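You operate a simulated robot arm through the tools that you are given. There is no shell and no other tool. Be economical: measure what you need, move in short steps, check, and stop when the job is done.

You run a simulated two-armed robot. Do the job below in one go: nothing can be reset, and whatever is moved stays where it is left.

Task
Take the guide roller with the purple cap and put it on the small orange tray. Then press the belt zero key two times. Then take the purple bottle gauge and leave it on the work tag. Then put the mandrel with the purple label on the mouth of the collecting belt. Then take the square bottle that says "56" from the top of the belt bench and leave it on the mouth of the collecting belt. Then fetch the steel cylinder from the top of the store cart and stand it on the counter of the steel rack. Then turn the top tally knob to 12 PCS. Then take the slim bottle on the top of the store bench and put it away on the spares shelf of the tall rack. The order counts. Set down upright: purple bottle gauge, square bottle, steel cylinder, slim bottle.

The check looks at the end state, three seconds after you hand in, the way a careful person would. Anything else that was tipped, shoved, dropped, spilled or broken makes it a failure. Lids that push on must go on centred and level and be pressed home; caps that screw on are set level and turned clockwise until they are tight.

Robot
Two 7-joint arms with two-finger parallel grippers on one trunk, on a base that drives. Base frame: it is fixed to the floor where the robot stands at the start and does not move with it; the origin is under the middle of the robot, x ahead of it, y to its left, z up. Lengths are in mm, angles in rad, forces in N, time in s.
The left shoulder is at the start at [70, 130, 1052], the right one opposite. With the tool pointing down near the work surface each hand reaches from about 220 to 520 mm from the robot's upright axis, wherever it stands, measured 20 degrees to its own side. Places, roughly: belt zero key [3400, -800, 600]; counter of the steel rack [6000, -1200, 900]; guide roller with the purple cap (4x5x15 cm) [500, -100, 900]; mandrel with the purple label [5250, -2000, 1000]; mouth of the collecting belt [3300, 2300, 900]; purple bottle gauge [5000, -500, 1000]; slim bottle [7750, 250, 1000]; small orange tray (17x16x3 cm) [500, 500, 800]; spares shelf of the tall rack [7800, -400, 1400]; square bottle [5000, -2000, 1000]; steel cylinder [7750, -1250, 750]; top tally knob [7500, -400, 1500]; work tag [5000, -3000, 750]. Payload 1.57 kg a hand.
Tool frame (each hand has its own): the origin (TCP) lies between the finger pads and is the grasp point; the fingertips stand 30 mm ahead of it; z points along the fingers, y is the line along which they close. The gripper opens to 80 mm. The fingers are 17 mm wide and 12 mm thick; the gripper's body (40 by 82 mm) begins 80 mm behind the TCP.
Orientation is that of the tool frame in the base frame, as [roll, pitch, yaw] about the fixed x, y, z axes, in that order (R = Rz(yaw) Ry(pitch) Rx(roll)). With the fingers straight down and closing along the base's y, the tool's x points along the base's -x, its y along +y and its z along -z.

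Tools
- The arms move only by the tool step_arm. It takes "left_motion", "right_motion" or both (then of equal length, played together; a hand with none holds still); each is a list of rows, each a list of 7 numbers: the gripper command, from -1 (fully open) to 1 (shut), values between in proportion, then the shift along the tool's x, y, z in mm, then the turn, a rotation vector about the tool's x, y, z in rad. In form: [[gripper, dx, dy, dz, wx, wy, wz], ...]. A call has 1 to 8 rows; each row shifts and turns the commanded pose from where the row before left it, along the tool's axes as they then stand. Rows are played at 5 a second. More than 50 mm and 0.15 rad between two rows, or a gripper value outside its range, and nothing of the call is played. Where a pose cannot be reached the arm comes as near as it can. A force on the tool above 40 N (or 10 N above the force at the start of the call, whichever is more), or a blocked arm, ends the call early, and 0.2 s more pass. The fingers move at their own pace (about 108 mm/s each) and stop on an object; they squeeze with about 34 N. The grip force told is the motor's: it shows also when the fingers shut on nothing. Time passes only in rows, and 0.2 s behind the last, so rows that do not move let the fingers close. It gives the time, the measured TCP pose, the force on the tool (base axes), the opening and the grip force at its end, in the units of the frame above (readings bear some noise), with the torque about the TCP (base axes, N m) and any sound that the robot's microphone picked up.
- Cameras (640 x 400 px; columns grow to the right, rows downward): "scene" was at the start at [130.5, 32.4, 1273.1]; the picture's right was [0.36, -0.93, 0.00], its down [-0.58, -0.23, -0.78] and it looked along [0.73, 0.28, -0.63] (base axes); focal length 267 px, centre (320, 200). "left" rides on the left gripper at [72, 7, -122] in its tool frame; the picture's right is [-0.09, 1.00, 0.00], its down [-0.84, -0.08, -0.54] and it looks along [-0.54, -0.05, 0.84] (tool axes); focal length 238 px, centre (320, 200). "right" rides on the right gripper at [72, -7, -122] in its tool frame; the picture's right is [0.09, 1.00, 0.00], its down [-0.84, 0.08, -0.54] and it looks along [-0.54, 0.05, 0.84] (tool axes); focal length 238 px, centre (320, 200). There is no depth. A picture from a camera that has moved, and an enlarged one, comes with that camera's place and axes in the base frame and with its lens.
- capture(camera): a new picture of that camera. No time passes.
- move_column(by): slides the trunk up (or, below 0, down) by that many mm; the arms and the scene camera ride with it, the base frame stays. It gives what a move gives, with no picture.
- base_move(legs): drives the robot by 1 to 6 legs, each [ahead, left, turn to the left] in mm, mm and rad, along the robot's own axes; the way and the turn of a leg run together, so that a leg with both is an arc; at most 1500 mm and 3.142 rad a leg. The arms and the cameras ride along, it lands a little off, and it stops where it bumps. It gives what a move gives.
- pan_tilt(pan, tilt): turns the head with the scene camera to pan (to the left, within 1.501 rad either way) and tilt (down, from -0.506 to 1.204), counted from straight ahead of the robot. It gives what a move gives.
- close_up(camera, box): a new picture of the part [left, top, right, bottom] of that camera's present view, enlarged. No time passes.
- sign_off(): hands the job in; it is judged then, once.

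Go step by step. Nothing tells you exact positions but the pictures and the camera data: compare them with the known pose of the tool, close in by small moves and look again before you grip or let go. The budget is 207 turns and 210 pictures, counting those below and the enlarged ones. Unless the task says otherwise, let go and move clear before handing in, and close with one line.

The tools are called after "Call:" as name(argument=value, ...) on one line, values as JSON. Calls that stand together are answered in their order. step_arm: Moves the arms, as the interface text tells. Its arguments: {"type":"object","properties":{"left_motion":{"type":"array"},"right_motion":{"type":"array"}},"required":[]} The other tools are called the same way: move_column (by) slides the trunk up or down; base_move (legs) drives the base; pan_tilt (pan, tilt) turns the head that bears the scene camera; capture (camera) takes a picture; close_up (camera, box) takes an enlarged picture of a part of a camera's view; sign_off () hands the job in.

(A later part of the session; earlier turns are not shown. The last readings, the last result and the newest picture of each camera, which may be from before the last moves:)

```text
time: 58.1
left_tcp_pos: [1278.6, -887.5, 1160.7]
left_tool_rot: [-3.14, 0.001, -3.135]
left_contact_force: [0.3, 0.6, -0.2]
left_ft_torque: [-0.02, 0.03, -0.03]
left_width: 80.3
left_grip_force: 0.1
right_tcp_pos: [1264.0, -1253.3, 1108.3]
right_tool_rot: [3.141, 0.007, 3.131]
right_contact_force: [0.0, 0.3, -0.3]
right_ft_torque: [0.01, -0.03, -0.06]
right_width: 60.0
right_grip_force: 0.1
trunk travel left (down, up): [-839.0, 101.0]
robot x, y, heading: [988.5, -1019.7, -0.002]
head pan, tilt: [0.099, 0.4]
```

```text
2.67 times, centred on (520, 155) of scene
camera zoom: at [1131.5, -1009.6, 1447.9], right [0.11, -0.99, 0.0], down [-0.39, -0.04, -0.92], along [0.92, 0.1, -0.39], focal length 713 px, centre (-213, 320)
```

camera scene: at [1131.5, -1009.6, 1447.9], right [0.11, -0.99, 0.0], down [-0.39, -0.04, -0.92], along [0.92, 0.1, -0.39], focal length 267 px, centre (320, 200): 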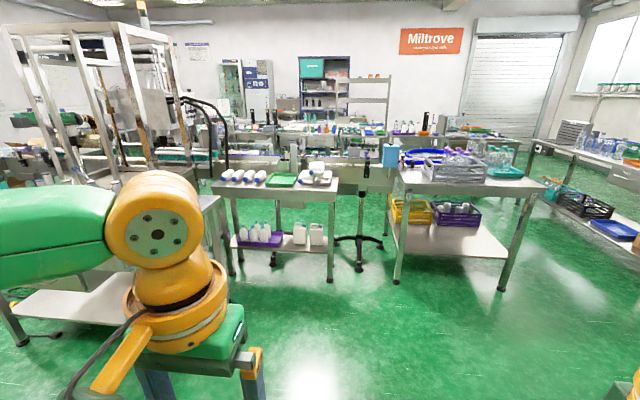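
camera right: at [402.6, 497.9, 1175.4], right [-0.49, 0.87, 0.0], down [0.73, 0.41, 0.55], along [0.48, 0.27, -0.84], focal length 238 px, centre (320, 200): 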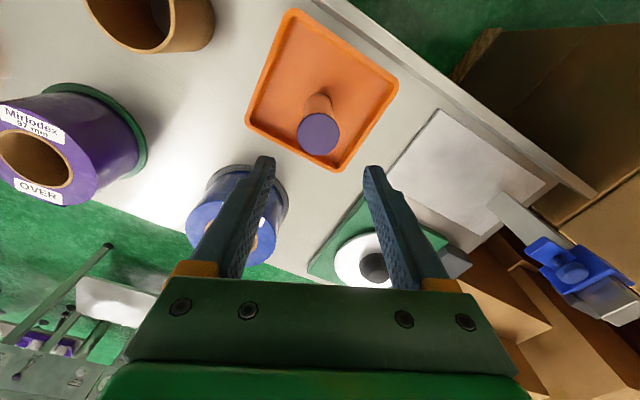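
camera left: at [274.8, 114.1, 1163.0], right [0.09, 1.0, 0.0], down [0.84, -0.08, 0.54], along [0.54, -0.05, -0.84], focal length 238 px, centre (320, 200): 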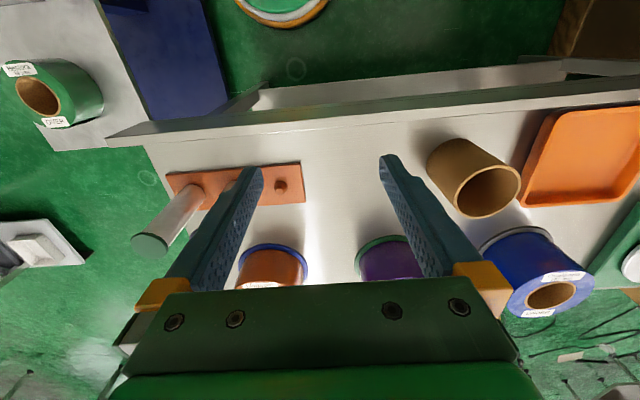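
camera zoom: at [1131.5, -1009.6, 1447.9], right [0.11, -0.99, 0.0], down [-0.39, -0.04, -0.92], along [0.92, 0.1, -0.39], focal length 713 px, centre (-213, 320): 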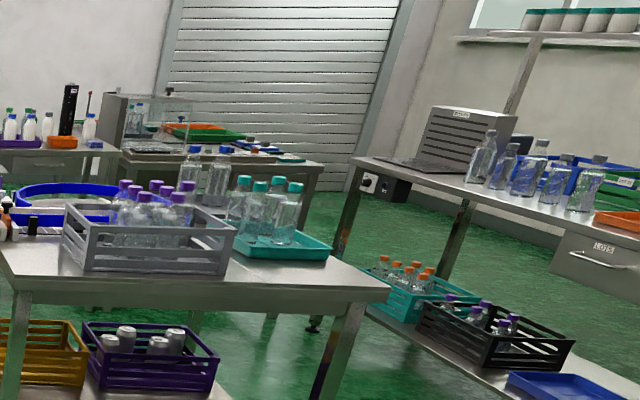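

The belt line runs across at x≈3000–3400, with benches in front; the lane around seems to be on the right (y≈-2700). Drive forward and look right.

Call:
base_move(legs=[[700, 0, 0]])

Call:
pan_tilt(pan=-0.8, tilt=0.45)

Call:
capture(camera="scene")

Call:
pan_tilt(pan=0.6, tilt=0.45)

Call:
capture(camera="scene")

```text
time: 62.0
left_tcp_pos: [1977.3, -888.1, 1160.7]
left_tool_rot: [-3.141, 0.004, -3.138]
left_contact_force: [-0.5, 0.0, 0.7]
left_ft_torque: [0.0, 0.0, 0.0]
left_width: 80.1
left_grip_force: 0.0
right_tcp_pos: [1957.4, -1254.8, 1108.2]
right_tool_rot: [-3.141, 0.01, 3.123]
right_contact_force: [0.3, 0.7, -0.3]
right_ft_torque: [-0.02, 0.03, 0.0]
right_width: 60.2
right_grip_force: 0.1
trunk travel left (down, up): [-839.0, 101.0]
robot x, y, heading: [1687.7, -1019.9, 0.001]
head pan, tilt: [0.099, 0.4]
```

```text
time: 63.2
left_tcp_pos: [1976.8, -887.5, 1159.8]
left_tool_rot: [-3.14, 0.003, -3.139]
left_contact_force: [-0.2, 0.4, 0.6]
left_ft_torque: [0.03, -0.01, -0.01]
left_width: 80.1
left_grip_force: 0.1
right_tcp_pos: [1959.7, -1254.1, 1108.7]
right_tool_rot: [-3.142, 0.01, 3.123]
right_contact_force: [-0.8, 0.5, 0.5]
right_ft_torque: [0.01, 0.0, -0.02]
right_width: 60.2
right_grip_force: 0.0
trunk travel left (down, up): [-839.0, 101.0]
robot x, y, heading: [1685.9, -1020.9, -0.004]
head pan, tilt: [-0.799, 0.45]
```

```text
179 pictures are left
camera scene: at [1800.5, -1084.0, 1443.3], right [-0.72, -0.7, 0.0], down [-0.3, 0.31, -0.9], along [0.63, -0.65, -0.44], focal length 267 px, centre (320, 200)
```

scene: 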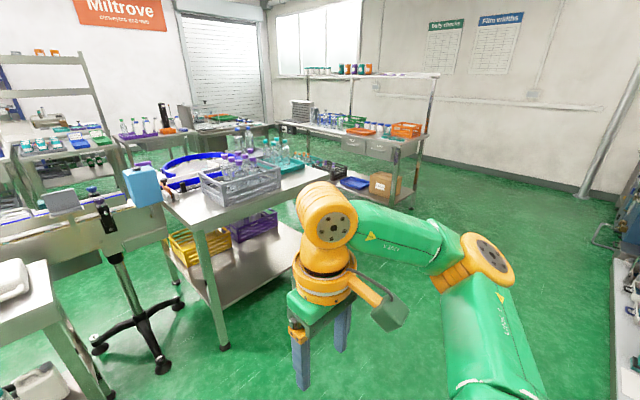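

```text
time: 64.7
left_tcp_pos: [1977.6, -888.4, 1161.5]
left_tool_rot: [-3.14, 0.002, -3.141]
left_contact_force: [0.8, -0.4, -0.3]
left_ft_torque: [-0.02, -0.03, -0.02]
left_width: 80.1
left_grip_force: 0.0
right_tcp_pos: [1958.2, -1253.4, 1107.3]
right_tool_rot: [3.141, 0.007, 3.124]
right_contact_force: [0.6, -0.5, 0.0]
right_ft_torque: [-0.05, 0.02, 0.01]
right_width: 59.8
right_grip_force: 0.0
trunk travel left (down, up): [-839.0, 101.0]
robot x, y, heading: [1680.9, -1020.1, 0.003]
head pan, tilt: [0.6, 0.45]
```

```text
178 pictures are left
camera scene: at [1812.5, -966.4, 1443.3], right [0.56, -0.83, 0.0], down [-0.36, -0.25, -0.9], along [0.74, 0.51, -0.44], focal length 267 px, centre (320, 200)
```

scene: 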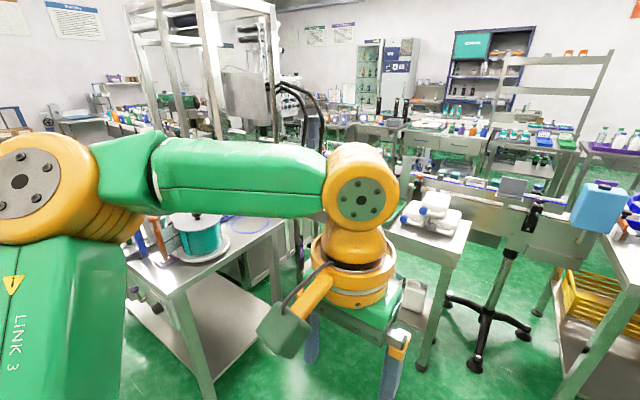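

Call:
close_up(camera="scene", box=[380, 130, 640, 292])

Call:
close_up(camera="scene", box=[280, 60, 480, 185])

```text
2.46 times, centred on (510, 211) of scene
camera zoom: at [1812.5, -966.4, 1443.3], right [0.56, -0.83, 0.0], down [-0.36, -0.25, -0.9], along [0.74, 0.51, -0.44], focal length 658 px, centre (-148, 173)
```

zoom: 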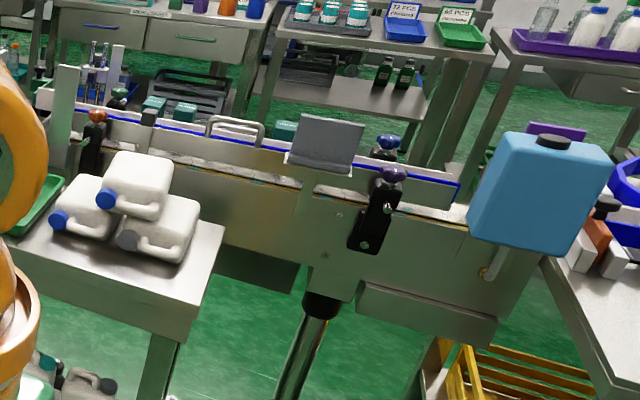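

```text
3.20 times, centred on (380, 122) of scene
camera zoom: at [1812.5, -966.4, 1443.3], right [0.56, -0.83, 0.0], down [-0.36, -0.25, -0.9], along [0.74, 0.51, -0.44], focal length 856 px, centre (128, 448)
```

zoom: 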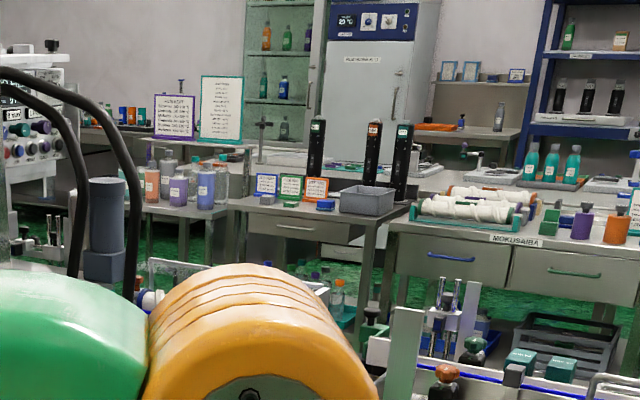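

Floor to the right is open. Driving around the right bench along y≈-2800.

Call:
base_move(legs=[[0, -1500, 0], [0, -280, 0], [1500, 0, 0]])

Call:
pan_tilt(pan=0.7, tilt=0.45)

Call:
capture(camera="scene")

Call:
pan_tilt(pan=-0.2, tilt=0.45)

Call:
capture(camera="scene")

```text
time: 80.7
left_tcp_pos: [3459.5, -2705.6, 1159.6]
left_tool_rot: [-3.139, 0.001, 3.116]
left_contact_force: [-0.7, 0.6, 0.5]
left_ft_torque: [-0.02, 0.01, 0.04]
left_width: 79.9
left_grip_force: 0.1
right_tcp_pos: [3431.1, -3070.3, 1108.2]
right_tool_rot: [-3.141, 0.01, 3.098]
right_contact_force: [-0.2, 0.2, -0.9]
right_ft_torque: [-0.03, 0.0, 0.05]
right_width: 60.0
right_grip_force: 0.1
trunk travel left (down, up): [-839.0, 101.0]
robot x, y, heading: [3166.5, -2830.1, -0.024]
head pan, tilt: [0.6, 0.45]
```

```text
time: 81.3
left_tcp_pos: [3461.2, -2705.3, 1159.9]
left_tool_rot: [-3.139, 0.003, 3.115]
left_contact_force: [-0.2, -0.7, 0.3]
left_ft_torque: [-0.02, 0.0, -0.03]
left_width: 80.1
left_grip_force: 0.1
right_tcp_pos: [3433.3, -3072.1, 1108.7]
right_tool_rot: [-3.14, 0.009, 3.098]
right_contact_force: [-0.2, 0.3, -0.6]
right_ft_torque: [-0.04, 0.04, -0.02]
right_width: 60.3
right_grip_force: 0.0
trunk travel left (down, up): [-839.0, 101.0]
robot x, y, heading: [3163.0, -2826.5, -0.029]
head pan, tilt: [0.7, 0.45]
```

```text
175 pictures are left
camera scene: at [3287.7, -2771.8, 1443.3], right [0.62, -0.78, 0.0], down [-0.34, -0.27, -0.9], along [0.7, 0.56, -0.44], focal length 267 px, centre (320, 200)
```

scene: 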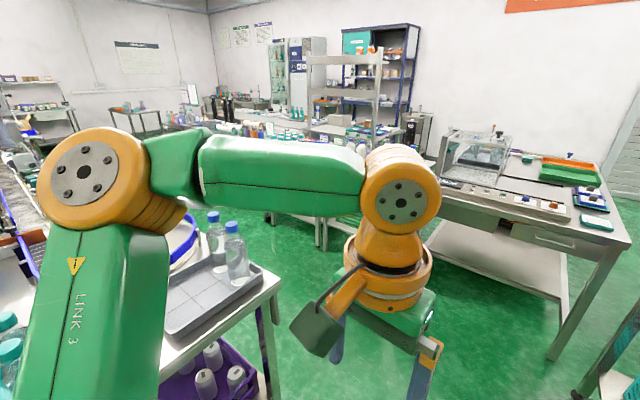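

```text
time: 82.5
left_tcp_pos: [3460.8, -2706.5, 1160.0]
left_tool_rot: [-3.139, 0.002, 3.117]
left_contact_force: [0.2, -0.5, -0.3]
left_ft_torque: [0.01, 0.0, 0.03]
left_width: 80.1
left_grip_force: 0.2
right_tcp_pos: [3433.0, -3071.5, 1108.0]
right_tool_rot: [3.139, 0.008, 3.097]
right_contact_force: [-0.3, -0.3, -0.1]
right_ft_torque: [-0.03, 0.01, -0.01]
right_width: 60.1
right_grip_force: 0.0
trunk travel left (down, up): [-839.0, 101.0]
robot x, y, heading: [3164.6, -2828.4, -0.029]
head pan, tilt: [-0.201, 0.45]
```

```text
174 pictures are left
camera scene: at [3305.4, -2849.8, 1443.3], right [-0.23, -0.97, 0.0], down [-0.42, 0.1, -0.9], along [0.88, -0.2, -0.44], focal length 267 px, centre (320, 200)
```

scene: 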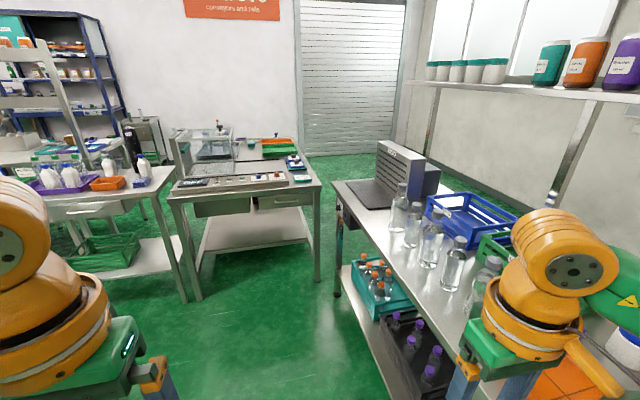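

Lane found between the turntable bench (x<3750) and the back benches (x>4800). I'll enter it at x≈4270 and look left along it.

Call:
base_move(legs=[[0, 180, 0.029], [1100, 0, 0]])

Call:
pan_tilt(pan=1.4, tilt=0.5)

Call:
capture(camera="scene")

Call:
pan_tilt(pan=0.2, tilt=0.5)

Call:
capture(camera="scene")

```text
time: 89.3
left_tcp_pos: [4570.5, -2521.3, 1160.3]
left_tool_rot: [-3.141, 0.002, 3.137]
left_contact_force: [-0.1, 0.5, -0.6]
left_ft_torque: [0.04, -0.01, -0.01]
left_width: 79.9
left_grip_force: 0.1
right_tcp_pos: [4550.7, -2888.2, 1107.0]
right_tool_rot: [-3.141, 0.009, 3.12]
right_contact_force: [0.3, 0.2, -0.8]
right_ft_torque: [-0.01, 0.02, -0.02]
right_width: 60.1
right_grip_force: 0.0
trunk travel left (down, up): [-839.0, 101.0]
robot x, y, heading: [4278.3, -2650.3, -0.008]
head pan, tilt: [-0.201, 0.45]
```

```text
time: 91.0
left_tcp_pos: [4570.9, -2521.9, 1160.3]
left_tool_rot: [-3.14, 0.002, 3.137]
left_contact_force: [0.4, 0.4, -0.1]
left_ft_torque: [0.04, -0.02, 0.01]
left_width: 80.1
left_grip_force: 0.0
right_tcp_pos: [4553.6, -2888.2, 1106.8]
right_tool_rot: [3.14, 0.008, 3.121]
right_contact_force: [0.0, 0.2, -0.6]
right_ft_torque: [0.02, 0.0, 0.01]
right_width: 59.9
right_grip_force: 0.0
trunk travel left (down, up): [-839.0, 101.0]
robot x, y, heading: [4280.5, -2649.2, -0.006]
head pan, tilt: [1.4, 0.499]
```

```text
173 pictures are left
camera scene: at [4346.2, -2561.3, 1438.8], right [0.98, -0.18, 0.0], down [-0.08, -0.47, -0.88], along [0.15, 0.86, -0.48], focal length 267 px, centre (320, 200)
```

scene: 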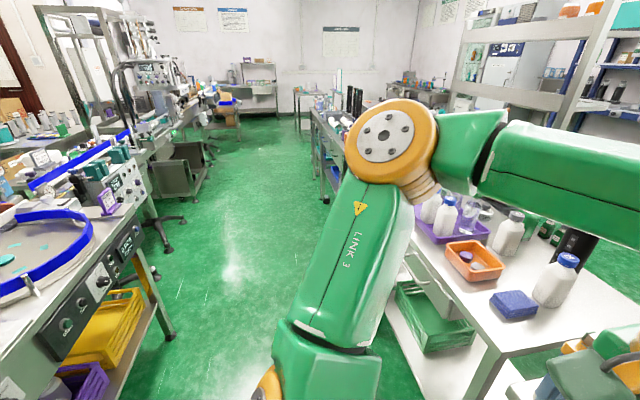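

```text
time: 92.4
left_tcp_pos: [4570.5, -2521.4, 1159.8]
left_tool_rot: [-3.14, 0.001, 3.139]
left_contact_force: [0.5, -0.6, 0.0]
left_ft_torque: [-0.01, 0.02, -0.01]
left_width: 80.1
left_grip_force: 0.1
right_tcp_pos: [4552.5, -2888.5, 1108.4]
right_tool_rot: [-3.14, 0.008, 3.121]
right_contact_force: [-0.5, -0.4, -0.4]
right_ft_torque: [-0.02, 0.01, 0.0]
right_width: 59.9
right_grip_force: 0.0
trunk travel left (down, up): [-839.0, 101.0]
robot x, y, heading: [4284.9, -2650.9, -0.009]
head pan, tilt: [0.201, 0.499]
```

```text
172 pictures are left
camera scene: at [4419.4, -2633.0, 1438.8], right [0.2, -0.98, 0.0], down [-0.47, -0.09, -0.88], along [0.86, 0.17, -0.48], focal length 267 px, centre (320, 200)
```

scene: 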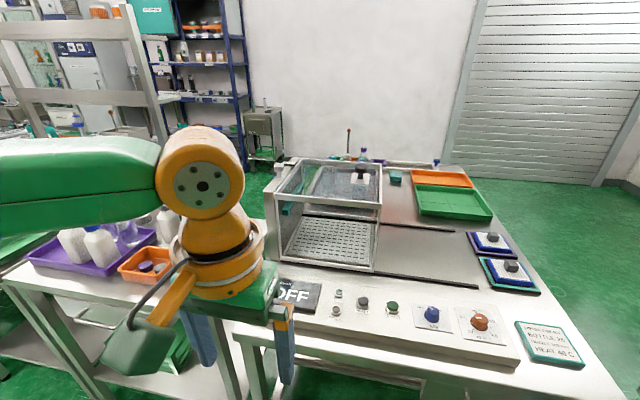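

Lane is clear. Zooming on the card on the right bench (likely the work tag), then driving up the lane towards the key.

Call:
close_up(camera="scene", box=[400, 200, 640, 400])

Call:
base_move(legs=[[0, 1400, 0.008]])

Call:
pan_tilt(pan=1.5, tilt=0.6)

Call:
capture(camera="scene")

Call:
pan_tilt(pan=0.1, tilt=0.5)

Call:
capture(camera="scene")

```text
2.00 times, centred on (520, 300) of scene
camera zoom: at [4419.4, -2633.0, 1438.8], right [0.2, -0.98, 0.0], down [-0.47, -0.09, -0.88], along [0.86, 0.17, -0.48], focal length 535 px, centre (-80, 0)
```

zoom: 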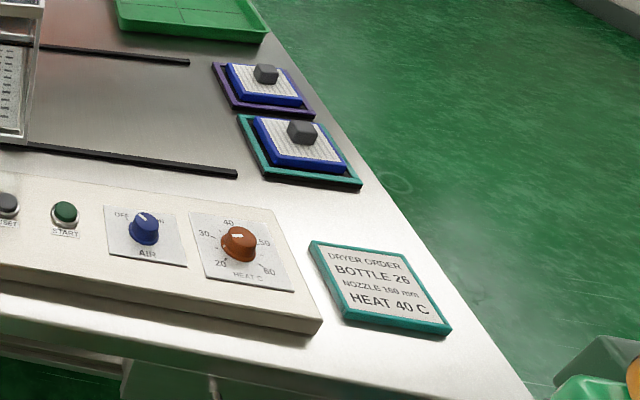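

```text
time: 99.4
left_tcp_pos: [4565.3, -1121.5, 1159.7]
left_tool_rot: [-3.139, 0.001, -3.128]
left_contact_force: [0.9, 0.5, 0.5]
left_ft_torque: [-0.01, 0.0, -0.02]
left_width: 80.0
left_grip_force: 0.0
right_tcp_pos: [4552.0, -1488.1, 1107.8]
right_tool_rot: [3.141, 0.01, 3.136]
right_contact_force: [0.5, 0.0, 0.5]
right_ft_torque: [0.0, 0.01, -0.02]
right_width: 60.2
right_grip_force: 0.1
trunk travel left (down, up): [-839.0, 101.0]
robot x, y, heading: [4276.0, -1258.6, 0.01]
head pan, tilt: [0.201, 0.499]
```

```text
time: 100.8
left_tcp_pos: [4566.2, -1121.1, 1159.9]
left_tool_rot: [-3.14, 0.001, -3.13]
left_contact_force: [-0.5, -0.3, -0.6]
left_ft_torque: [-0.01, -0.04, 0.02]
left_width: 79.7
left_grip_force: 0.1
right_tcp_pos: [4551.8, -1485.8, 1108.6]
right_tool_rot: [3.141, 0.007, 3.137]
right_contact_force: [0.3, 0.0, 0.0]
right_ft_torque: [-0.02, 0.02, -0.01]
right_width: 60.0
right_grip_force: 0.0
trunk travel left (down, up): [-839.0, 101.0]
robot x, y, heading: [4278.0, -1252.4, 0.01]
head pan, tilt: [1.499, 0.6]
```

```text
170 pictures are left
camera scene: at [4331.7, -1165.2, 1429.8], right [1.0, -0.06, 0.0], down [-0.04, -0.56, -0.83], along [0.05, 0.82, -0.56], focal length 267 px, centre (320, 200)
```

scene: 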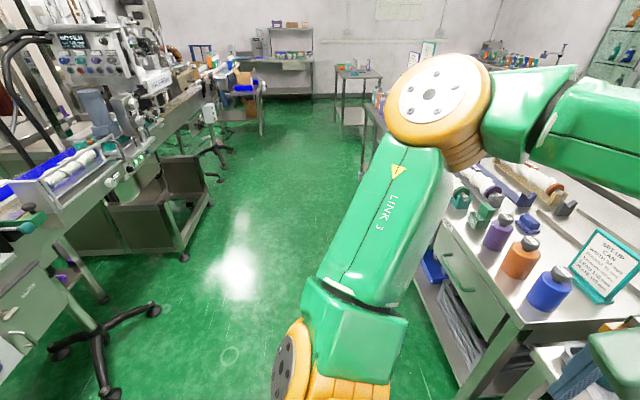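

```text
time: 102.4
left_tcp_pos: [4563.8, -1120.0, 1160.5]
left_tool_rot: [-3.138, 0.002, -3.128]
left_contact_force: [0.3, 0.1, -0.9]
left_ft_torque: [0.01, 0.0, -0.02]
left_width: 80.0
left_grip_force: 0.0
right_tcp_pos: [4551.7, -1486.2, 1108.2]
right_tool_rot: [3.14, 0.01, 3.137]
right_contact_force: [-1.2, 0.0, 0.1]
right_ft_torque: [0.0, 0.02, -0.02]
right_width: 59.8
right_grip_force: 0.1
trunk travel left (down, up): [-839.0, 101.0]
robot x, y, heading: [4274.0, -1257.4, 0.008]
head pan, tilt: [0.099, 0.499]
```

```text
169 pictures are left
camera scene: at [4416.6, -1243.4, 1438.8], right [0.11, -0.99, 0.0], down [-0.48, -0.05, -0.88], along [0.87, 0.1, -0.48], focal length 267 px, centre (320, 200)
```

scene: 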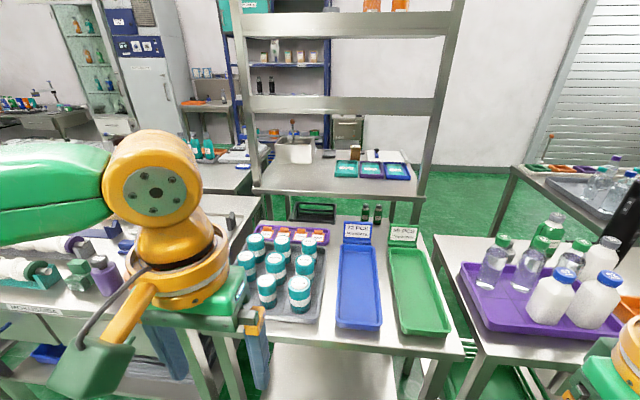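

Bench with the purple gauge is ahead-left. Now turn around to face the belt and look for the zero key.

Call:
base_move(legs=[[-120, 300, 0], [0, 0, 1.56], [0, 0, 1.57]])

Call:
pan_tilt(pan=0.0, tilt=0.7)

Call:
capture(camera="scene")

```text
time: 112.2
left_tcp_pos: [3861.9, -1085.7, 1160.5]
left_tool_rot: [-3.139, 0.004, 0.003]
left_contact_force: [-0.8, 1.1, 0.7]
left_ft_torque: [-0.02, 0.0, 0.02]
left_width: 80.2
left_grip_force: 0.1
right_tcp_pos: [3877.1, -718.6, 1107.9]
right_tool_rot: [-3.141, 0.008, -0.013]
right_contact_force: [0.4, 1.2, 0.1]
right_ft_torque: [0.0, 0.0, 0.05]
right_width: 59.8
right_grip_force: 0.1
trunk travel left (down, up): [-839.0, 101.0]
robot x, y, heading: [4149.8, -952.1, -3.141]
head pan, tilt: [0.099, 0.499]
```

```text
time: 112.9
left_tcp_pos: [3861.6, -1086.3, 1160.7]
left_tool_rot: [-3.139, 0.003, 0.005]
left_contact_force: [-0.1, 0.2, 0.5]
left_ft_torque: [-0.02, 0.02, 0.04]
left_width: 79.9
left_grip_force: 0.0
right_tcp_pos: [3877.6, -720.0, 1109.0]
right_tool_rot: [-3.141, 0.008, -0.015]
right_contact_force: [-0.3, -0.8, -0.9]
right_ft_torque: [0.01, 0.01, 0.0]
right_width: 59.9
right_grip_force: 0.1
trunk travel left (down, up): [-839.0, 101.0]
robot x, y, heading: [4156.0, -957.4, -3.138]
head pan, tilt: [0.0, 0.7]
```

```text
168 pictures are left
camera scene: at [4017.4, -952.7, 1421.2], right [0.0, 1.0, 0.0], down [0.64, 0.0, -0.77], along [-0.77, 0.0, -0.64], focal length 267 px, centre (320, 200)
```

scene: 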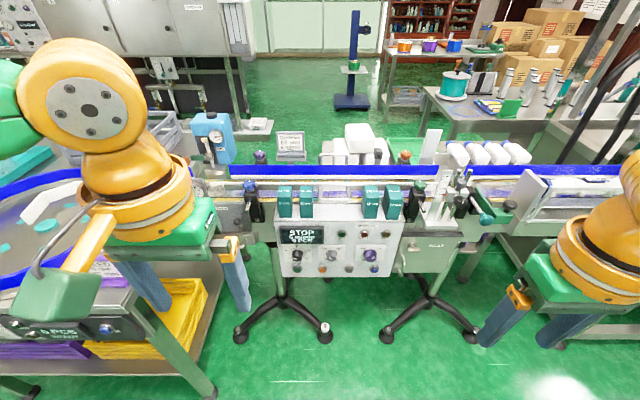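

Call:
close_up(camera="scene", box=[260, 200, 420, 300])

Call:
close_up(camera="scene", box=[200, 120, 520, 320])

```text
4.00 times, centred on (340, 250) of scene
camera zoom: at [4017.4, -952.7, 1421.2], right [0.0, 1.0, 0.0], down [0.64, 0.0, -0.77], along [-0.77, 0.0, -0.64], focal length 1070 px, centre (240, 0)
```

zoom: 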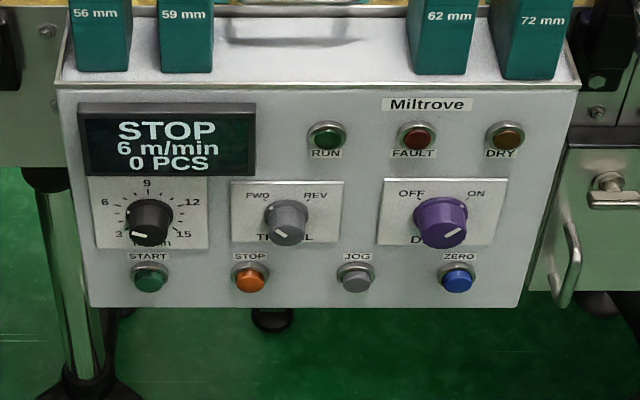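

```text
2.00 times, centred on (360, 220) of scene
camera zoom: at [4017.4, -952.7, 1421.2], right [0.0, 1.0, 0.0], down [0.64, 0.0, -0.77], along [-0.77, 0.0, -0.64], focal length 535 px, centre (240, 160)
```

zoom: 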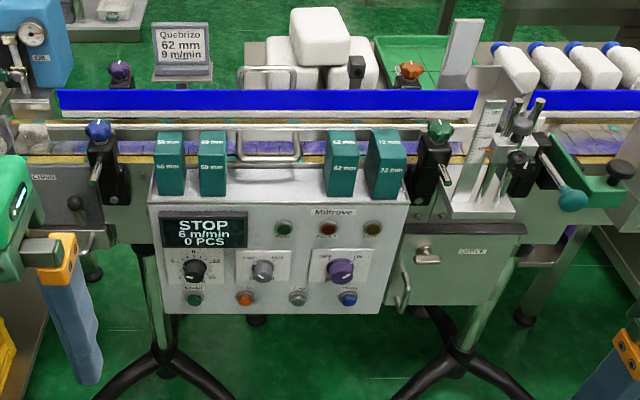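

The blue ZERO button is on the panel at about (3427,-753,600). I'll lower the trunk for a second view to find the panel's slope.

Call:
move_column(by=-350)

Call:
pan_tilt(pan=0.0, tilt=0.5)

Call:
capture(camera="scene")

Call:
close_up(camera="scene", box=[240, 160, 440, 285])

```text
time: 116.3
left_tcp_pos: [3861.8, -1086.4, 810.0]
left_tool_rot: [-3.14, 0.003, 0.003]
left_contact_force: [-0.4, 0.1, -0.4]
left_ft_torque: [-0.02, 0.0, 0.01]
left_width: 79.9
left_grip_force: 0.0
right_tcp_pos: [3879.1, -718.1, 758.4]
right_tool_rot: [3.141, 0.008, -0.014]
right_contact_force: [0.1, 1.0, 0.1]
right_ft_torque: [-0.02, 0.01, 0.0]
right_width: 60.0
right_grip_force: 0.1
trunk travel left (down, up): [-489.0, 451.0]
robot x, y, heading: [4151.2, -952.6, -3.142]
head pan, tilt: [0.0, 0.7]
```

```text
time: 117.0
left_tcp_pos: [3861.6, -1086.0, 810.8]
left_tool_rot: [-3.141, 0.001, 0.002]
left_contact_force: [0.2, 0.1, 0.2]
left_ft_torque: [-0.02, -0.01, 0.0]
left_width: 80.3
left_grip_force: 0.0
right_tcp_pos: [3878.0, -720.1, 756.7]
right_tool_rot: [3.141, 0.008, -0.013]
right_contact_force: [0.0, 0.4, -0.4]
right_ft_torque: [0.02, 0.0, -0.02]
right_width: 59.9
right_grip_force: 0.0
trunk travel left (down, up): [-489.0, 451.0]
robot x, y, heading: [4153.6, -956.4, -3.142]
head pan, tilt: [0.0, 0.499]
```

```text
165 pictures are left
camera scene: at [4011.4, -952.7, 1088.8], right [0.0, 1.0, 0.0], down [0.48, 0.0, -0.88], along [-0.88, 0.0, -0.48], focal length 267 px, centre (320, 200)
```

scene: 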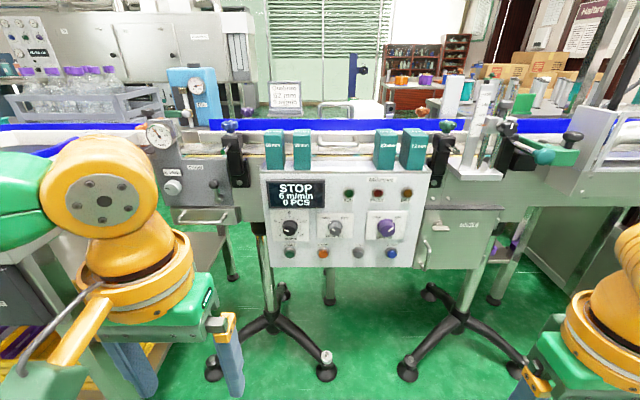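

```text
3.20 times, centred on (340, 222) of scene
camera zoom: at [4011.4, -952.7, 1088.8], right [0.0, 1.0, 0.0], down [0.48, 0.0, -0.88], along [-0.88, 0.0, -0.48], focal length 856 px, centre (256, 128)
```

zoom: 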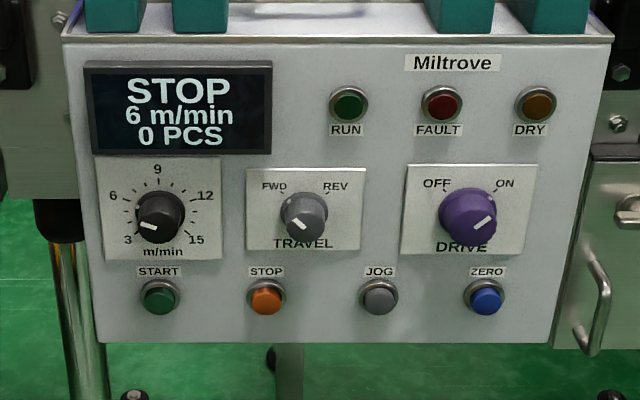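

Panel is near-vertical; button at (3432,-754,605). I'll move the base 100 mm closer and swing the right hand to point forward with the fingers shut.

Call:
base_move(legs=[[100, 0, 0]])

Call:
step_arm(right_motion=[[1, -25, 0, 0, 0, -0.15, 0], [1, -24.7, 0, 3.7, 0, -0.15, 0], [1, -23.9, 0, 7.4, 0, -0.15, 0], [1, -22.5, 0, 10.9, 0, -0.15, 0], [1, -20.6, 0, 14.1, 0, -0.15, 0], [1, -18.3, 0, 17, 0, -0.15, 0], [1, -15.5, 0, 19.6, 0, -0.15, 0], [1, -12.4, 0, 21.7, 0, -0.15, 0]])

```text
time: 118.2
left_tcp_pos: [3762.5, -1085.3, 809.9]
left_tool_rot: [-3.139, 0.001, 0.004]
left_contact_force: [0.2, -0.2, -0.1]
left_ft_torque: [0.01, 0.02, 0.02]
left_width: 80.0
left_grip_force: 0.1
right_tcp_pos: [3779.1, -719.8, 758.4]
right_tool_rot: [-3.14, 0.006, -0.014]
right_contact_force: [0.1, 1.2, 0.3]
right_ft_torque: [0.0, -0.02, 0.03]
right_width: 59.7
right_grip_force: 0.0
trunk travel left (down, up): [-489.0, 451.0]
robot x, y, heading: [4055.1, -957.0, -3.142]
head pan, tilt: [0.0, 0.499]
```

```text
time: 120.0
left_tcp_pos: [3762.5, -1087.0, 811.0]
left_tool_rot: [-3.14, 0.001, 0.004]
left_contact_force: [-0.2, 0.2, -0.9]
left_ft_torque: [-0.01, -0.02, 0.0]
left_width: 79.8
left_grip_force: 0.0
right_tcp_pos: [3578.6, -716.8, 758.4]
right_tool_rot: [3.139, 1.208, -0.016]
right_contact_force: [0.3, -0.4, 0.7]
right_ft_torque: [-0.01, 0.02, 0.01]
right_width: 0.0
right_grip_force: 21.3
trunk travel left (down, up): [-489.0, 451.0]
robot x, y, heading: [4055.8, -957.7, -3.135]
head pan, tilt: [0.0, 0.499]
```

Call:
step_arm(right_motion=[[1, 23.4, 8, 8.9, 0, -0.15, 0], [1, 34.2, 10, 7.4, 0, -0.15, 0], [1, 39.9, 10, 2.5, 0, -0.063, 0], [1, 38, 8, 0, 0, 0, 0], [1, 15, 2, 0, 0, 0, 0], [1, 0, 0, 0, 0, 0, 0]])

Call:
capture(camera="right")

Call:
capture(camera="scene")

```text
time: 121.4
left_tcp_pos: [3763.0, -1087.0, 810.7]
left_tool_rot: [-3.14, 0.001, 0.004]
left_contact_force: [0.8, -0.6, 0.2]
left_ft_torque: [0.02, 0.01, -0.02]
left_width: 79.9
left_grip_force: 0.2
right_tcp_pos: [3582.9, -718.8, 749.1]
right_tool_rot: [3.142, 1.223, -0.014]
right_contact_force: [-1.0, 0.8, 1.3]
right_ft_torque: [0.01, -0.02, 0.01]
right_width: 0.0
right_grip_force: 21.1
right hand out of reach, approached as far as the arm can: row 1, 2, 3, 4, 5
trunk travel left (down, up): [-489.0, 451.0]
robot x, y, heading: [4056.0, -953.6, -3.138]
head pan, tilt: [0.0, 0.499]
```

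```text
163 pictures are left
camera right: at [3721.2, -715.6, 723.1], right [0.02, -1.0, -0.09], down [0.22, -0.08, 0.97], along [-0.97, -0.04, 0.22], focal length 238 px, centre (320, 200)
```

right: 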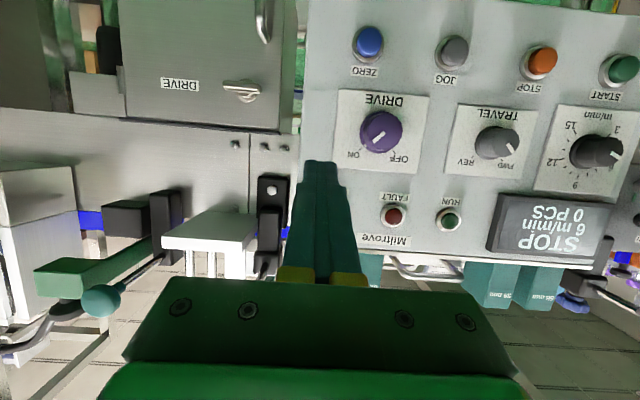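

```text
162 pictures are left
camera scene: at [3912.2, -953.0, 1088.8], right [0.0, 1.0, 0.0], down [0.48, 0.0, -0.88], along [-0.88, 0.0, -0.48], focal length 267 px, centre (320, 200)
```

scene: 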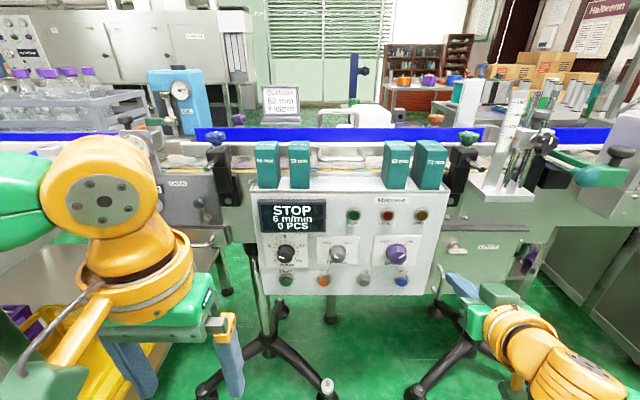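

The wrist can't quite level out, but a pitch of 1.22 is fine. I'll lower the trunk so the hand comes to button height.

Call:
move_column(by=-133)

Call:
step_arm(right_motion=[[1, 0, 10, 0, 0, 0, 0], [1, 0, 20, 0, 0, 0, 0], [1, 0, 9, 0, 0, 0, 0], [1, 0, 0, 0, 0, 0, 0]])

Call:
capture(camera="right")

Call:
capture(camera="scene")

```text
time: 123.0
left_tcp_pos: [3761.8, -1086.2, 677.8]
left_tool_rot: [-3.139, 0.001, 0.003]
left_contact_force: [-0.2, 0.0, 0.2]
left_ft_torque: [0.0, 0.05, -0.02]
left_width: 80.0
left_grip_force: 0.0
right_tcp_pos: [3582.2, -719.2, 616.3]
right_tool_rot: [3.141, 1.223, -0.014]
right_contact_force: [0.1, 0.9, 0.6]
right_ft_torque: [0.0, 0.04, 0.0]
right_width: 0.1
right_grip_force: 21.4
trunk travel left (down, up): [-356.0, 584.0]
robot x, y, heading: [4052.0, -955.5, -3.138]
head pan, tilt: [0.0, 0.499]
```

```text
time: 124.0
left_tcp_pos: [3762.4, -1085.9, 677.3]
left_tool_rot: [-3.139, 0.002, 0.003]
left_contact_force: [-0.4, 0.0, -0.2]
left_ft_torque: [0.02, 0.03, 0.01]
left_width: 80.0
left_grip_force: 0.0
right_tcp_pos: [3584.7, -732.2, 616.1]
right_tool_rot: [3.14, 1.221, -0.013]
right_contact_force: [0.7, 0.3, 0.7]
right_ft_torque: [-0.02, 0.02, 0.01]
right_width: 0.2
right_grip_force: 22.0
right hand out of reach, approached as far as the arm can: row 2, 3
trunk travel left (down, up): [-356.0, 584.0]
robot x, y, heading: [4052.5, -952.7, -3.145]
head pan, tilt: [0.0, 0.499]
```

```text
161 pictures are left
camera right: at [3722.9, -727.3, 589.9], right [0.02, -1.0, -0.09], down [0.22, -0.08, 0.97], along [-0.98, -0.04, 0.22], focal length 238 px, centre (320, 200)
```

right: 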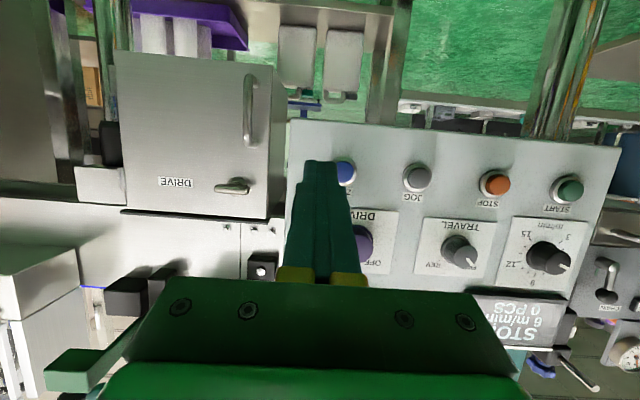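

```text
160 pictures are left
camera scene: at [3912.2, -953.0, 955.8], right [0.0, 1.0, 0.0], down [0.48, 0.0, -0.88], along [-0.88, 0.0, -0.48], focal length 267 px, centre (320, 200)
```

scene: 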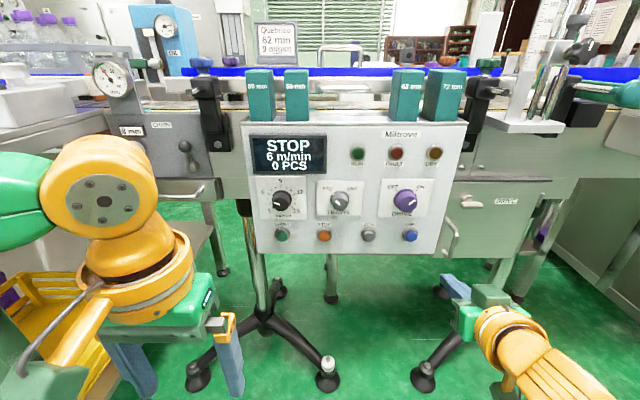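

The button is at y≈-758; the arm can't go further inward, so shift the base 26 mm left, then advance towards the button.

Call:
base_move(legs=[[0, 26, 0]])

Call:
step_arm(right_motion=[[1, -5, 0, 14, 0, 0, 0], [1, -10.3, 0, 28.2, 0, 0, 0], [1, -10.3, 0, 28.2, 0, 0, 0], [1, -5, 0, 14, 0, 0, 0], [1, 0, 0, 0, 0, 0, 0]])

Call:
capture(camera="right")

Call:
close_up(camera="scene", box=[340, 180, 500, 280])

```text
time: 124.8
left_tcp_pos: [3761.8, -1113.2, 676.6]
left_tool_rot: [-3.138, 0.001, 0.004]
left_contact_force: [-0.4, 0.2, 0.3]
left_ft_torque: [0.0, -0.04, 0.0]
left_width: 79.9
left_grip_force: 0.2
right_tcp_pos: [3584.4, -758.2, 616.1]
right_tool_rot: [3.14, 1.222, -0.012]
right_contact_force: [-0.1, -0.1, 0.5]
right_ft_torque: [-0.01, -0.01, -0.02]
right_width: 0.1
right_grip_force: 20.8
trunk travel left (down, up): [-356.0, 584.0]
robot x, y, heading: [4054.3, -977.5, -3.142]
head pan, tilt: [0.0, 0.499]
```

```text
time: 126.0
left_tcp_pos: [3762.5, -1112.5, 677.5]
left_tool_rot: [-3.139, 0.002, 0.003]
left_contact_force: [-0.4, -1.1, -0.6]
left_ft_torque: [0.03, 0.0, 0.01]
left_width: 80.2
left_grip_force: 0.0
right_tcp_pos: [3494.9, -757.0, 616.7]
right_tool_rot: [3.14, 1.221, -0.015]
right_contact_force: [0.6, 1.3, -0.3]
right_ft_torque: [0.0, 0.01, 0.01]
right_width: 0.2
right_grip_force: 21.7
trunk travel left (down, up): [-356.0, 584.0]
robot x, y, heading: [4051.7, -980.5, -3.139]
head pan, tilt: [0.0, 0.499]
```

```text
159 pictures are left
camera right: at [3633.0, -751.8, 589.6], right [0.02, -1.0, -0.09], down [0.22, -0.08, 0.97], along [-0.98, -0.04, 0.22], focal length 238 px, centre (320, 200)
```

right: 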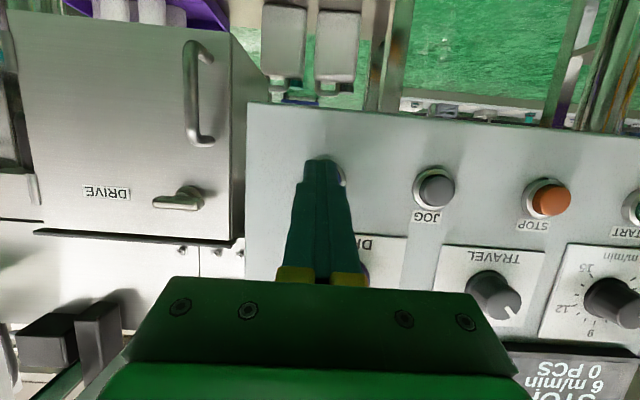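

```text
4.00 times, centred on (420, 230) of scene
camera zoom: at [3912.4, -978.9, 955.8], right [0.0, 1.0, 0.0], down [0.48, 0.0, -0.88], along [-0.88, 0.0, -0.48], focal length 1070 px, centre (-80, 80)
```

zoom: 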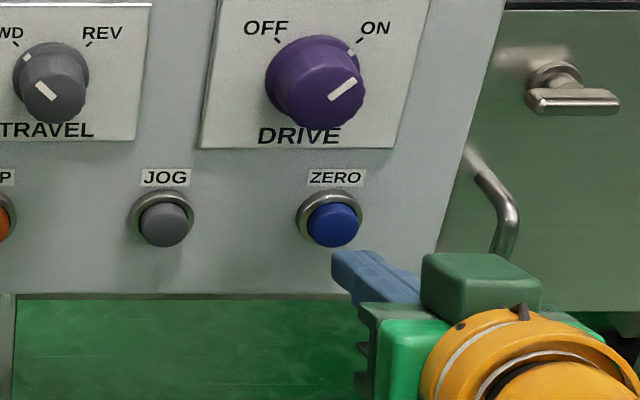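

Fingertips are lined up with the key. Advancing to near contact.

Call:
step_arm(right_motion=[[1, -7, 0, 9, 0, 0, 0], [1, -4.8, 0, 13.1, 0, 0, 0], [1, 0, 0, 0, 0, 0, 0]])

Call:
close_up(camera="scene", box=[340, 180, 500, 280])

```text
time: 126.9
left_tcp_pos: [3767.9, -1110.6, 678.6]
left_tool_rot: [-3.14, 0.009, 0.0]
left_contact_force: [0.3, -0.7, 0.4]
left_ft_torque: [0.0, 0.0, 0.02]
left_width: 80.0
left_grip_force: 0.1
right_tcp_pos: [3477.1, -755.9, 620.4]
right_tool_rot: [3.135, 1.217, -0.02]
right_contact_force: [28.2, -2.3, -0.7]
right_ft_torque: [-0.02, -0.09, 0.06]
right_width: 0.2
right_grip_force: 21.2
trunk travel left (down, up): [-356.0, 584.0]
robot x, y, heading: [4051.6, -979.0, 3.137]
head pan, tilt: [0.0, 0.499]
heard: click
stopped in row 3 (right hand): the force on the tool passed its limit at 41 N (the readings are from after the stop); the commanded pose is now the measured one
```

```text
4.00 times, centred on (420, 230) of scene
camera zoom: at [3919.2, -979.1, 956.9], right [0.0, 1.0, 0.0], down [0.47, 0.0, -0.88], along [-0.88, 0.0, -0.47], focal length 1070 px, centre (-80, 80)
```

zoom: 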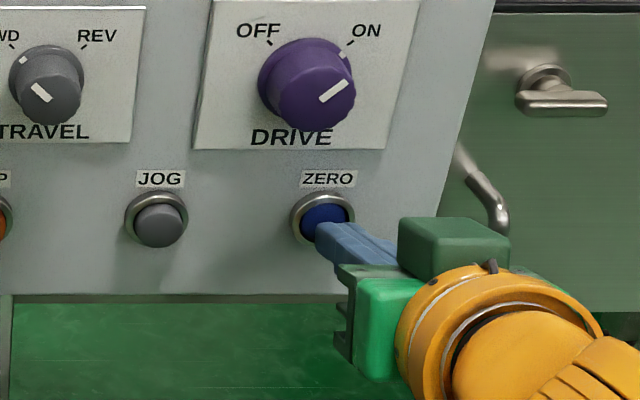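

One click. Backing off to release.

Call:
step_arm(right_motion=[[1, 3.4, 0, -9.4, 0, 0, 0], [1, 3.4, 0, -9.4, 0, 0, 0], [1, 0, 0, 0, 0, 0, 0], [1, 0, 0, 0, 0, 0, 0]])

Call:
close_up(camera="scene", box=[240, 110, 480, 260])

```text
time: 127.9
left_tcp_pos: [3762.1, -1110.3, 676.9]
left_tool_rot: [-3.138, 0.0, 0.002]
left_contact_force: [0.4, 0.3, 0.2]
left_ft_torque: [-0.02, -0.02, -0.03]
left_width: 80.0
left_grip_force: 0.1
right_tcp_pos: [3491.3, -756.3, 618.2]
right_tool_rot: [3.137, 1.212, -0.014]
right_contact_force: [0.0, 0.0, -0.7]
right_ft_torque: [0.0, 0.0, -0.01]
right_width: 0.0
right_grip_force: 21.1
trunk travel left (down, up): [-356.0, 584.0]
robot x, y, heading: [4053.9, -977.3, -3.143]
head pan, tilt: [0.0, 0.499]
```

```text
2.67 times, centred on (360, 185) of scene
camera zoom: at [3913.0, -978.8, 955.8], right [0.0, 1.0, 0.0], down [0.48, 0.0, -0.88], along [-0.88, 0.0, -0.48], focal length 713 px, centre (213, 240)
```

zoom: 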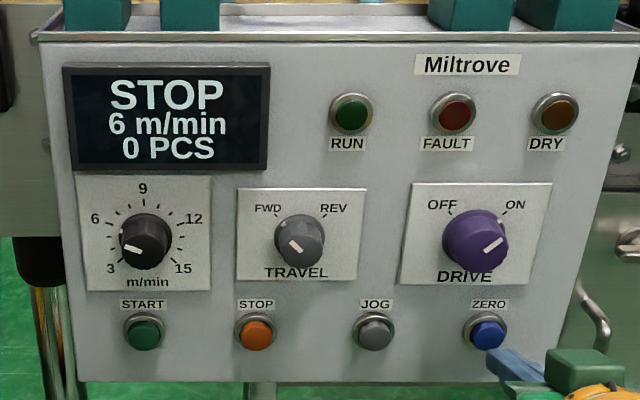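

Key is released. Second press.

Call:
step_arm(right_motion=[[1, -3.4, 0, 9.4, 0, 0, 0], [1, -2, 0, 5.5, 0, 0, 0], [1, 0, 0, 0, 0, 0, 0]])

```text
time: 128.7
left_tcp_pos: [3765.0, -1111.1, 677.1]
left_tool_rot: [-3.141, 0.006, 0.003]
left_contact_force: [0.8, -0.4, 0.3]
left_ft_torque: [0.05, 0.0, -0.01]
left_width: 80.1
left_grip_force: 0.1
right_tcp_pos: [3477.6, -755.4, 618.5]
right_tool_rot: [3.135, 1.214, -0.02]
right_contact_force: [18.5, -2.3, -6.4]
right_ft_torque: [-0.03, -0.22, 0.08]
right_width: 0.1
right_grip_force: 21.0
trunk travel left (down, up): [-356.0, 584.0]
robot x, y, heading: [4050.2, -978.3, 3.138]
head pan, tilt: [0.0, 0.499]
heard: click
```

Second click heard. Retracting and swinging the hand back to pointing down.

Call:
step_arm(right_motion=[[1, 3.4, 0, -9.4, 0, 0, 0], [1, 8, 0, -22, 0, 0, 0], [1, 12, 0, -33, 0, 0, 0], [1, 12, 0, -33, 0, 0, 0], [0.5, 12.4, 0, -21.7, 0, 0.15, 0], [0, 15.5, 0, -19.6, 0, 0.15, 0], [0, 18.3, 0, -17, 0, 0.15, 0], [0, 20, 0, -14, 0, 0.15, 0]])

Call:
step_arm(right_motion=[[0, 10, 0, -20, 0, 0.15, 0], [0, 12, 0, -20, 0, 0.15, 0], [0, 12, 0, -20, 0, 0.15, 0], [0, 12, 0, -10, 0, 0.15, 0]])

Call:
base_move(legs=[[-120, 0, 0]])

Call:
move_column(by=430)

```text
time: 130.5
left_tcp_pos: [3764.2, -1111.4, 678.1]
left_tool_rot: [-3.141, 0.003, 0.002]
left_contact_force: [0.1, 0.0, 0.1]
left_ft_torque: [0.04, 0.02, 0.0]
left_width: 80.1
left_grip_force: 0.0
right_tcp_pos: [3677.1, -757.3, 603.6]
right_tool_rot: [3.14, 0.614, -0.013]
right_contact_force: [-0.1, -0.7, -0.5]
right_ft_torque: [-0.01, -0.02, 0.04]
right_width: 39.9
right_grip_force: 0.1
trunk travel left (down, up): [-356.0, 584.0]
robot x, y, heading: [4057.3, -981.3, -3.137]
head pan, tilt: [0.0, 0.499]
```

```text
time: 131.5
left_tcp_pos: [3762.9, -1111.4, 676.7]
left_tool_rot: [-3.14, 0.003, 0.002]
left_contact_force: [-0.1, -0.9, -0.7]
left_ft_torque: [0.01, 0.03, 0.01]
left_width: 79.9
left_grip_force: 0.1
right_tcp_pos: [3748.2, -759.3, 649.9]
right_tool_rot: [3.139, 0.011, -0.012]
right_contact_force: [-0.3, 0.0, -0.6]
right_ft_torque: [0.0, 0.01, -0.01]
right_width: 39.8
right_grip_force: 0.1
trunk travel left (down, up): [-356.0, 584.0]
robot x, y, heading: [4053.3, -978.3, -3.141]
head pan, tilt: [0.0, 0.499]
```

```text
time: 132.7
left_tcp_pos: [3881.6, -1111.0, 677.0]
left_tool_rot: [-3.141, 0.003, 0.003]
left_contact_force: [-0.3, 0.0, 0.2]
left_ft_torque: [0.0, 0.04, 0.0]
left_width: 80.0
left_grip_force: 0.0
right_tcp_pos: [3866.7, -759.2, 649.4]
right_tool_rot: [3.14, 0.013, -0.013]
right_contact_force: [0.6, -0.1, 0.5]
right_ft_torque: [0.03, -0.01, 0.0]
right_width: 40.0
right_grip_force: 0.0
trunk travel left (down, up): [-356.0, 584.0]
robot x, y, heading: [4175.5, -981.7, -3.145]
head pan, tilt: [0.0, 0.499]
```

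```text
refused: 430 is not a number from -400 to 400
```

Raise the trunk and turn back to face the benches, then look for the purple gauge.

Call:
move_column(by=400)

Call:
base_move(legs=[[0, 0, 1.57], [0, 0, 1.575], [0, 350, 0]])

Call:
pan_tilt(pan=0.0, tilt=0.6)

Call:
capture(camera="scene")

```text
time: 136.6
left_tcp_pos: [3881.3, -1111.2, 1077.1]
left_tool_rot: [-3.14, 0.003, 0.003]
left_contact_force: [-0.8, 1.4, 0.5]
left_ft_torque: [-0.04, 0.02, -0.02]
left_width: 79.9
left_grip_force: 0.0
right_tcp_pos: [3867.2, -758.3, 1048.3]
right_tool_rot: [3.141, 0.015, -0.012]
right_contact_force: [0.5, -0.6, -0.1]
right_ft_torque: [0.0, -0.01, 0.01]
right_width: 39.9
right_grip_force: 0.0
trunk travel left (down, up): [-756.0, 184.0]
robot x, y, heading: [4177.2, -983.2, -3.143]
head pan, tilt: [0.0, 0.499]
```

```text
time: 146.5
left_tcp_pos: [4459.8, -498.4, 1077.9]
left_tool_rot: [-3.141, 0.001, -3.135]
left_contact_force: [0.0, 0.4, 0.1]
left_ft_torque: [0.02, -0.01, -0.03]
left_width: 80.4
left_grip_force: 0.0
right_tcp_pos: [4477.1, -850.8, 1048.2]
right_tool_rot: [3.138, 0.015, 3.136]
right_contact_force: [-0.5, 0.2, 0.0]
right_ft_torque: [0.01, -0.05, 0.0]
right_width: 40.0
right_grip_force: 0.0
trunk travel left (down, up): [-756.0, 184.0]
robot x, y, heading: [4169.9, -633.7, 0.008]
head pan, tilt: [0.0, 0.499]
```

```text
time: 147.2
left_tcp_pos: [4460.8, -497.9, 1078.5]
left_tool_rot: [-3.14, 0.001, -3.135]
left_contact_force: [-0.8, 0.7, 0.2]
left_ft_torque: [0.05, -0.04, 0.0]
left_width: 79.9
left_grip_force: 0.0
right_tcp_pos: [4476.0, -850.1, 1049.0]
right_tool_rot: [3.14, 0.015, 3.135]
right_contact_force: [0.4, -0.1, -0.3]
right_ft_torque: [0.0, -0.01, -0.01]
right_width: 40.0
right_grip_force: 0.1
trunk travel left (down, up): [-756.0, 184.0]
robot x, y, heading: [4169.5, -629.4, 0.002]
head pan, tilt: [0.0, 0.6]
```

```text
155 pictures are left
camera scene: at [4308.7, -629.0, 1346.8], right [0.01, -1.0, 0.0], down [-0.56, 0.0, -0.83], along [0.83, 0.0, -0.56], focal length 267 px, centre (320, 200)
```

scene: 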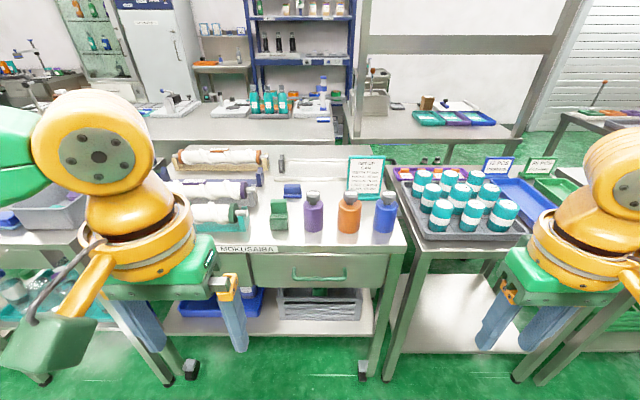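

Call:
close_up(camera="scene", box=[170, 130, 410, 280])

```text
2.67 times, centred on (290, 205) of scene
camera zoom: at [4308.7, -629.0, 1346.8], right [0.01, -1.0, 0.0], down [-0.56, 0.0, -0.83], along [0.83, 0.0, -0.56], focal length 713 px, centre (400, 187)
```

zoom: 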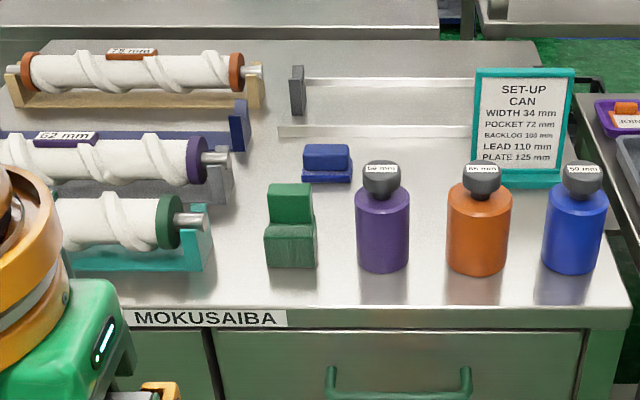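

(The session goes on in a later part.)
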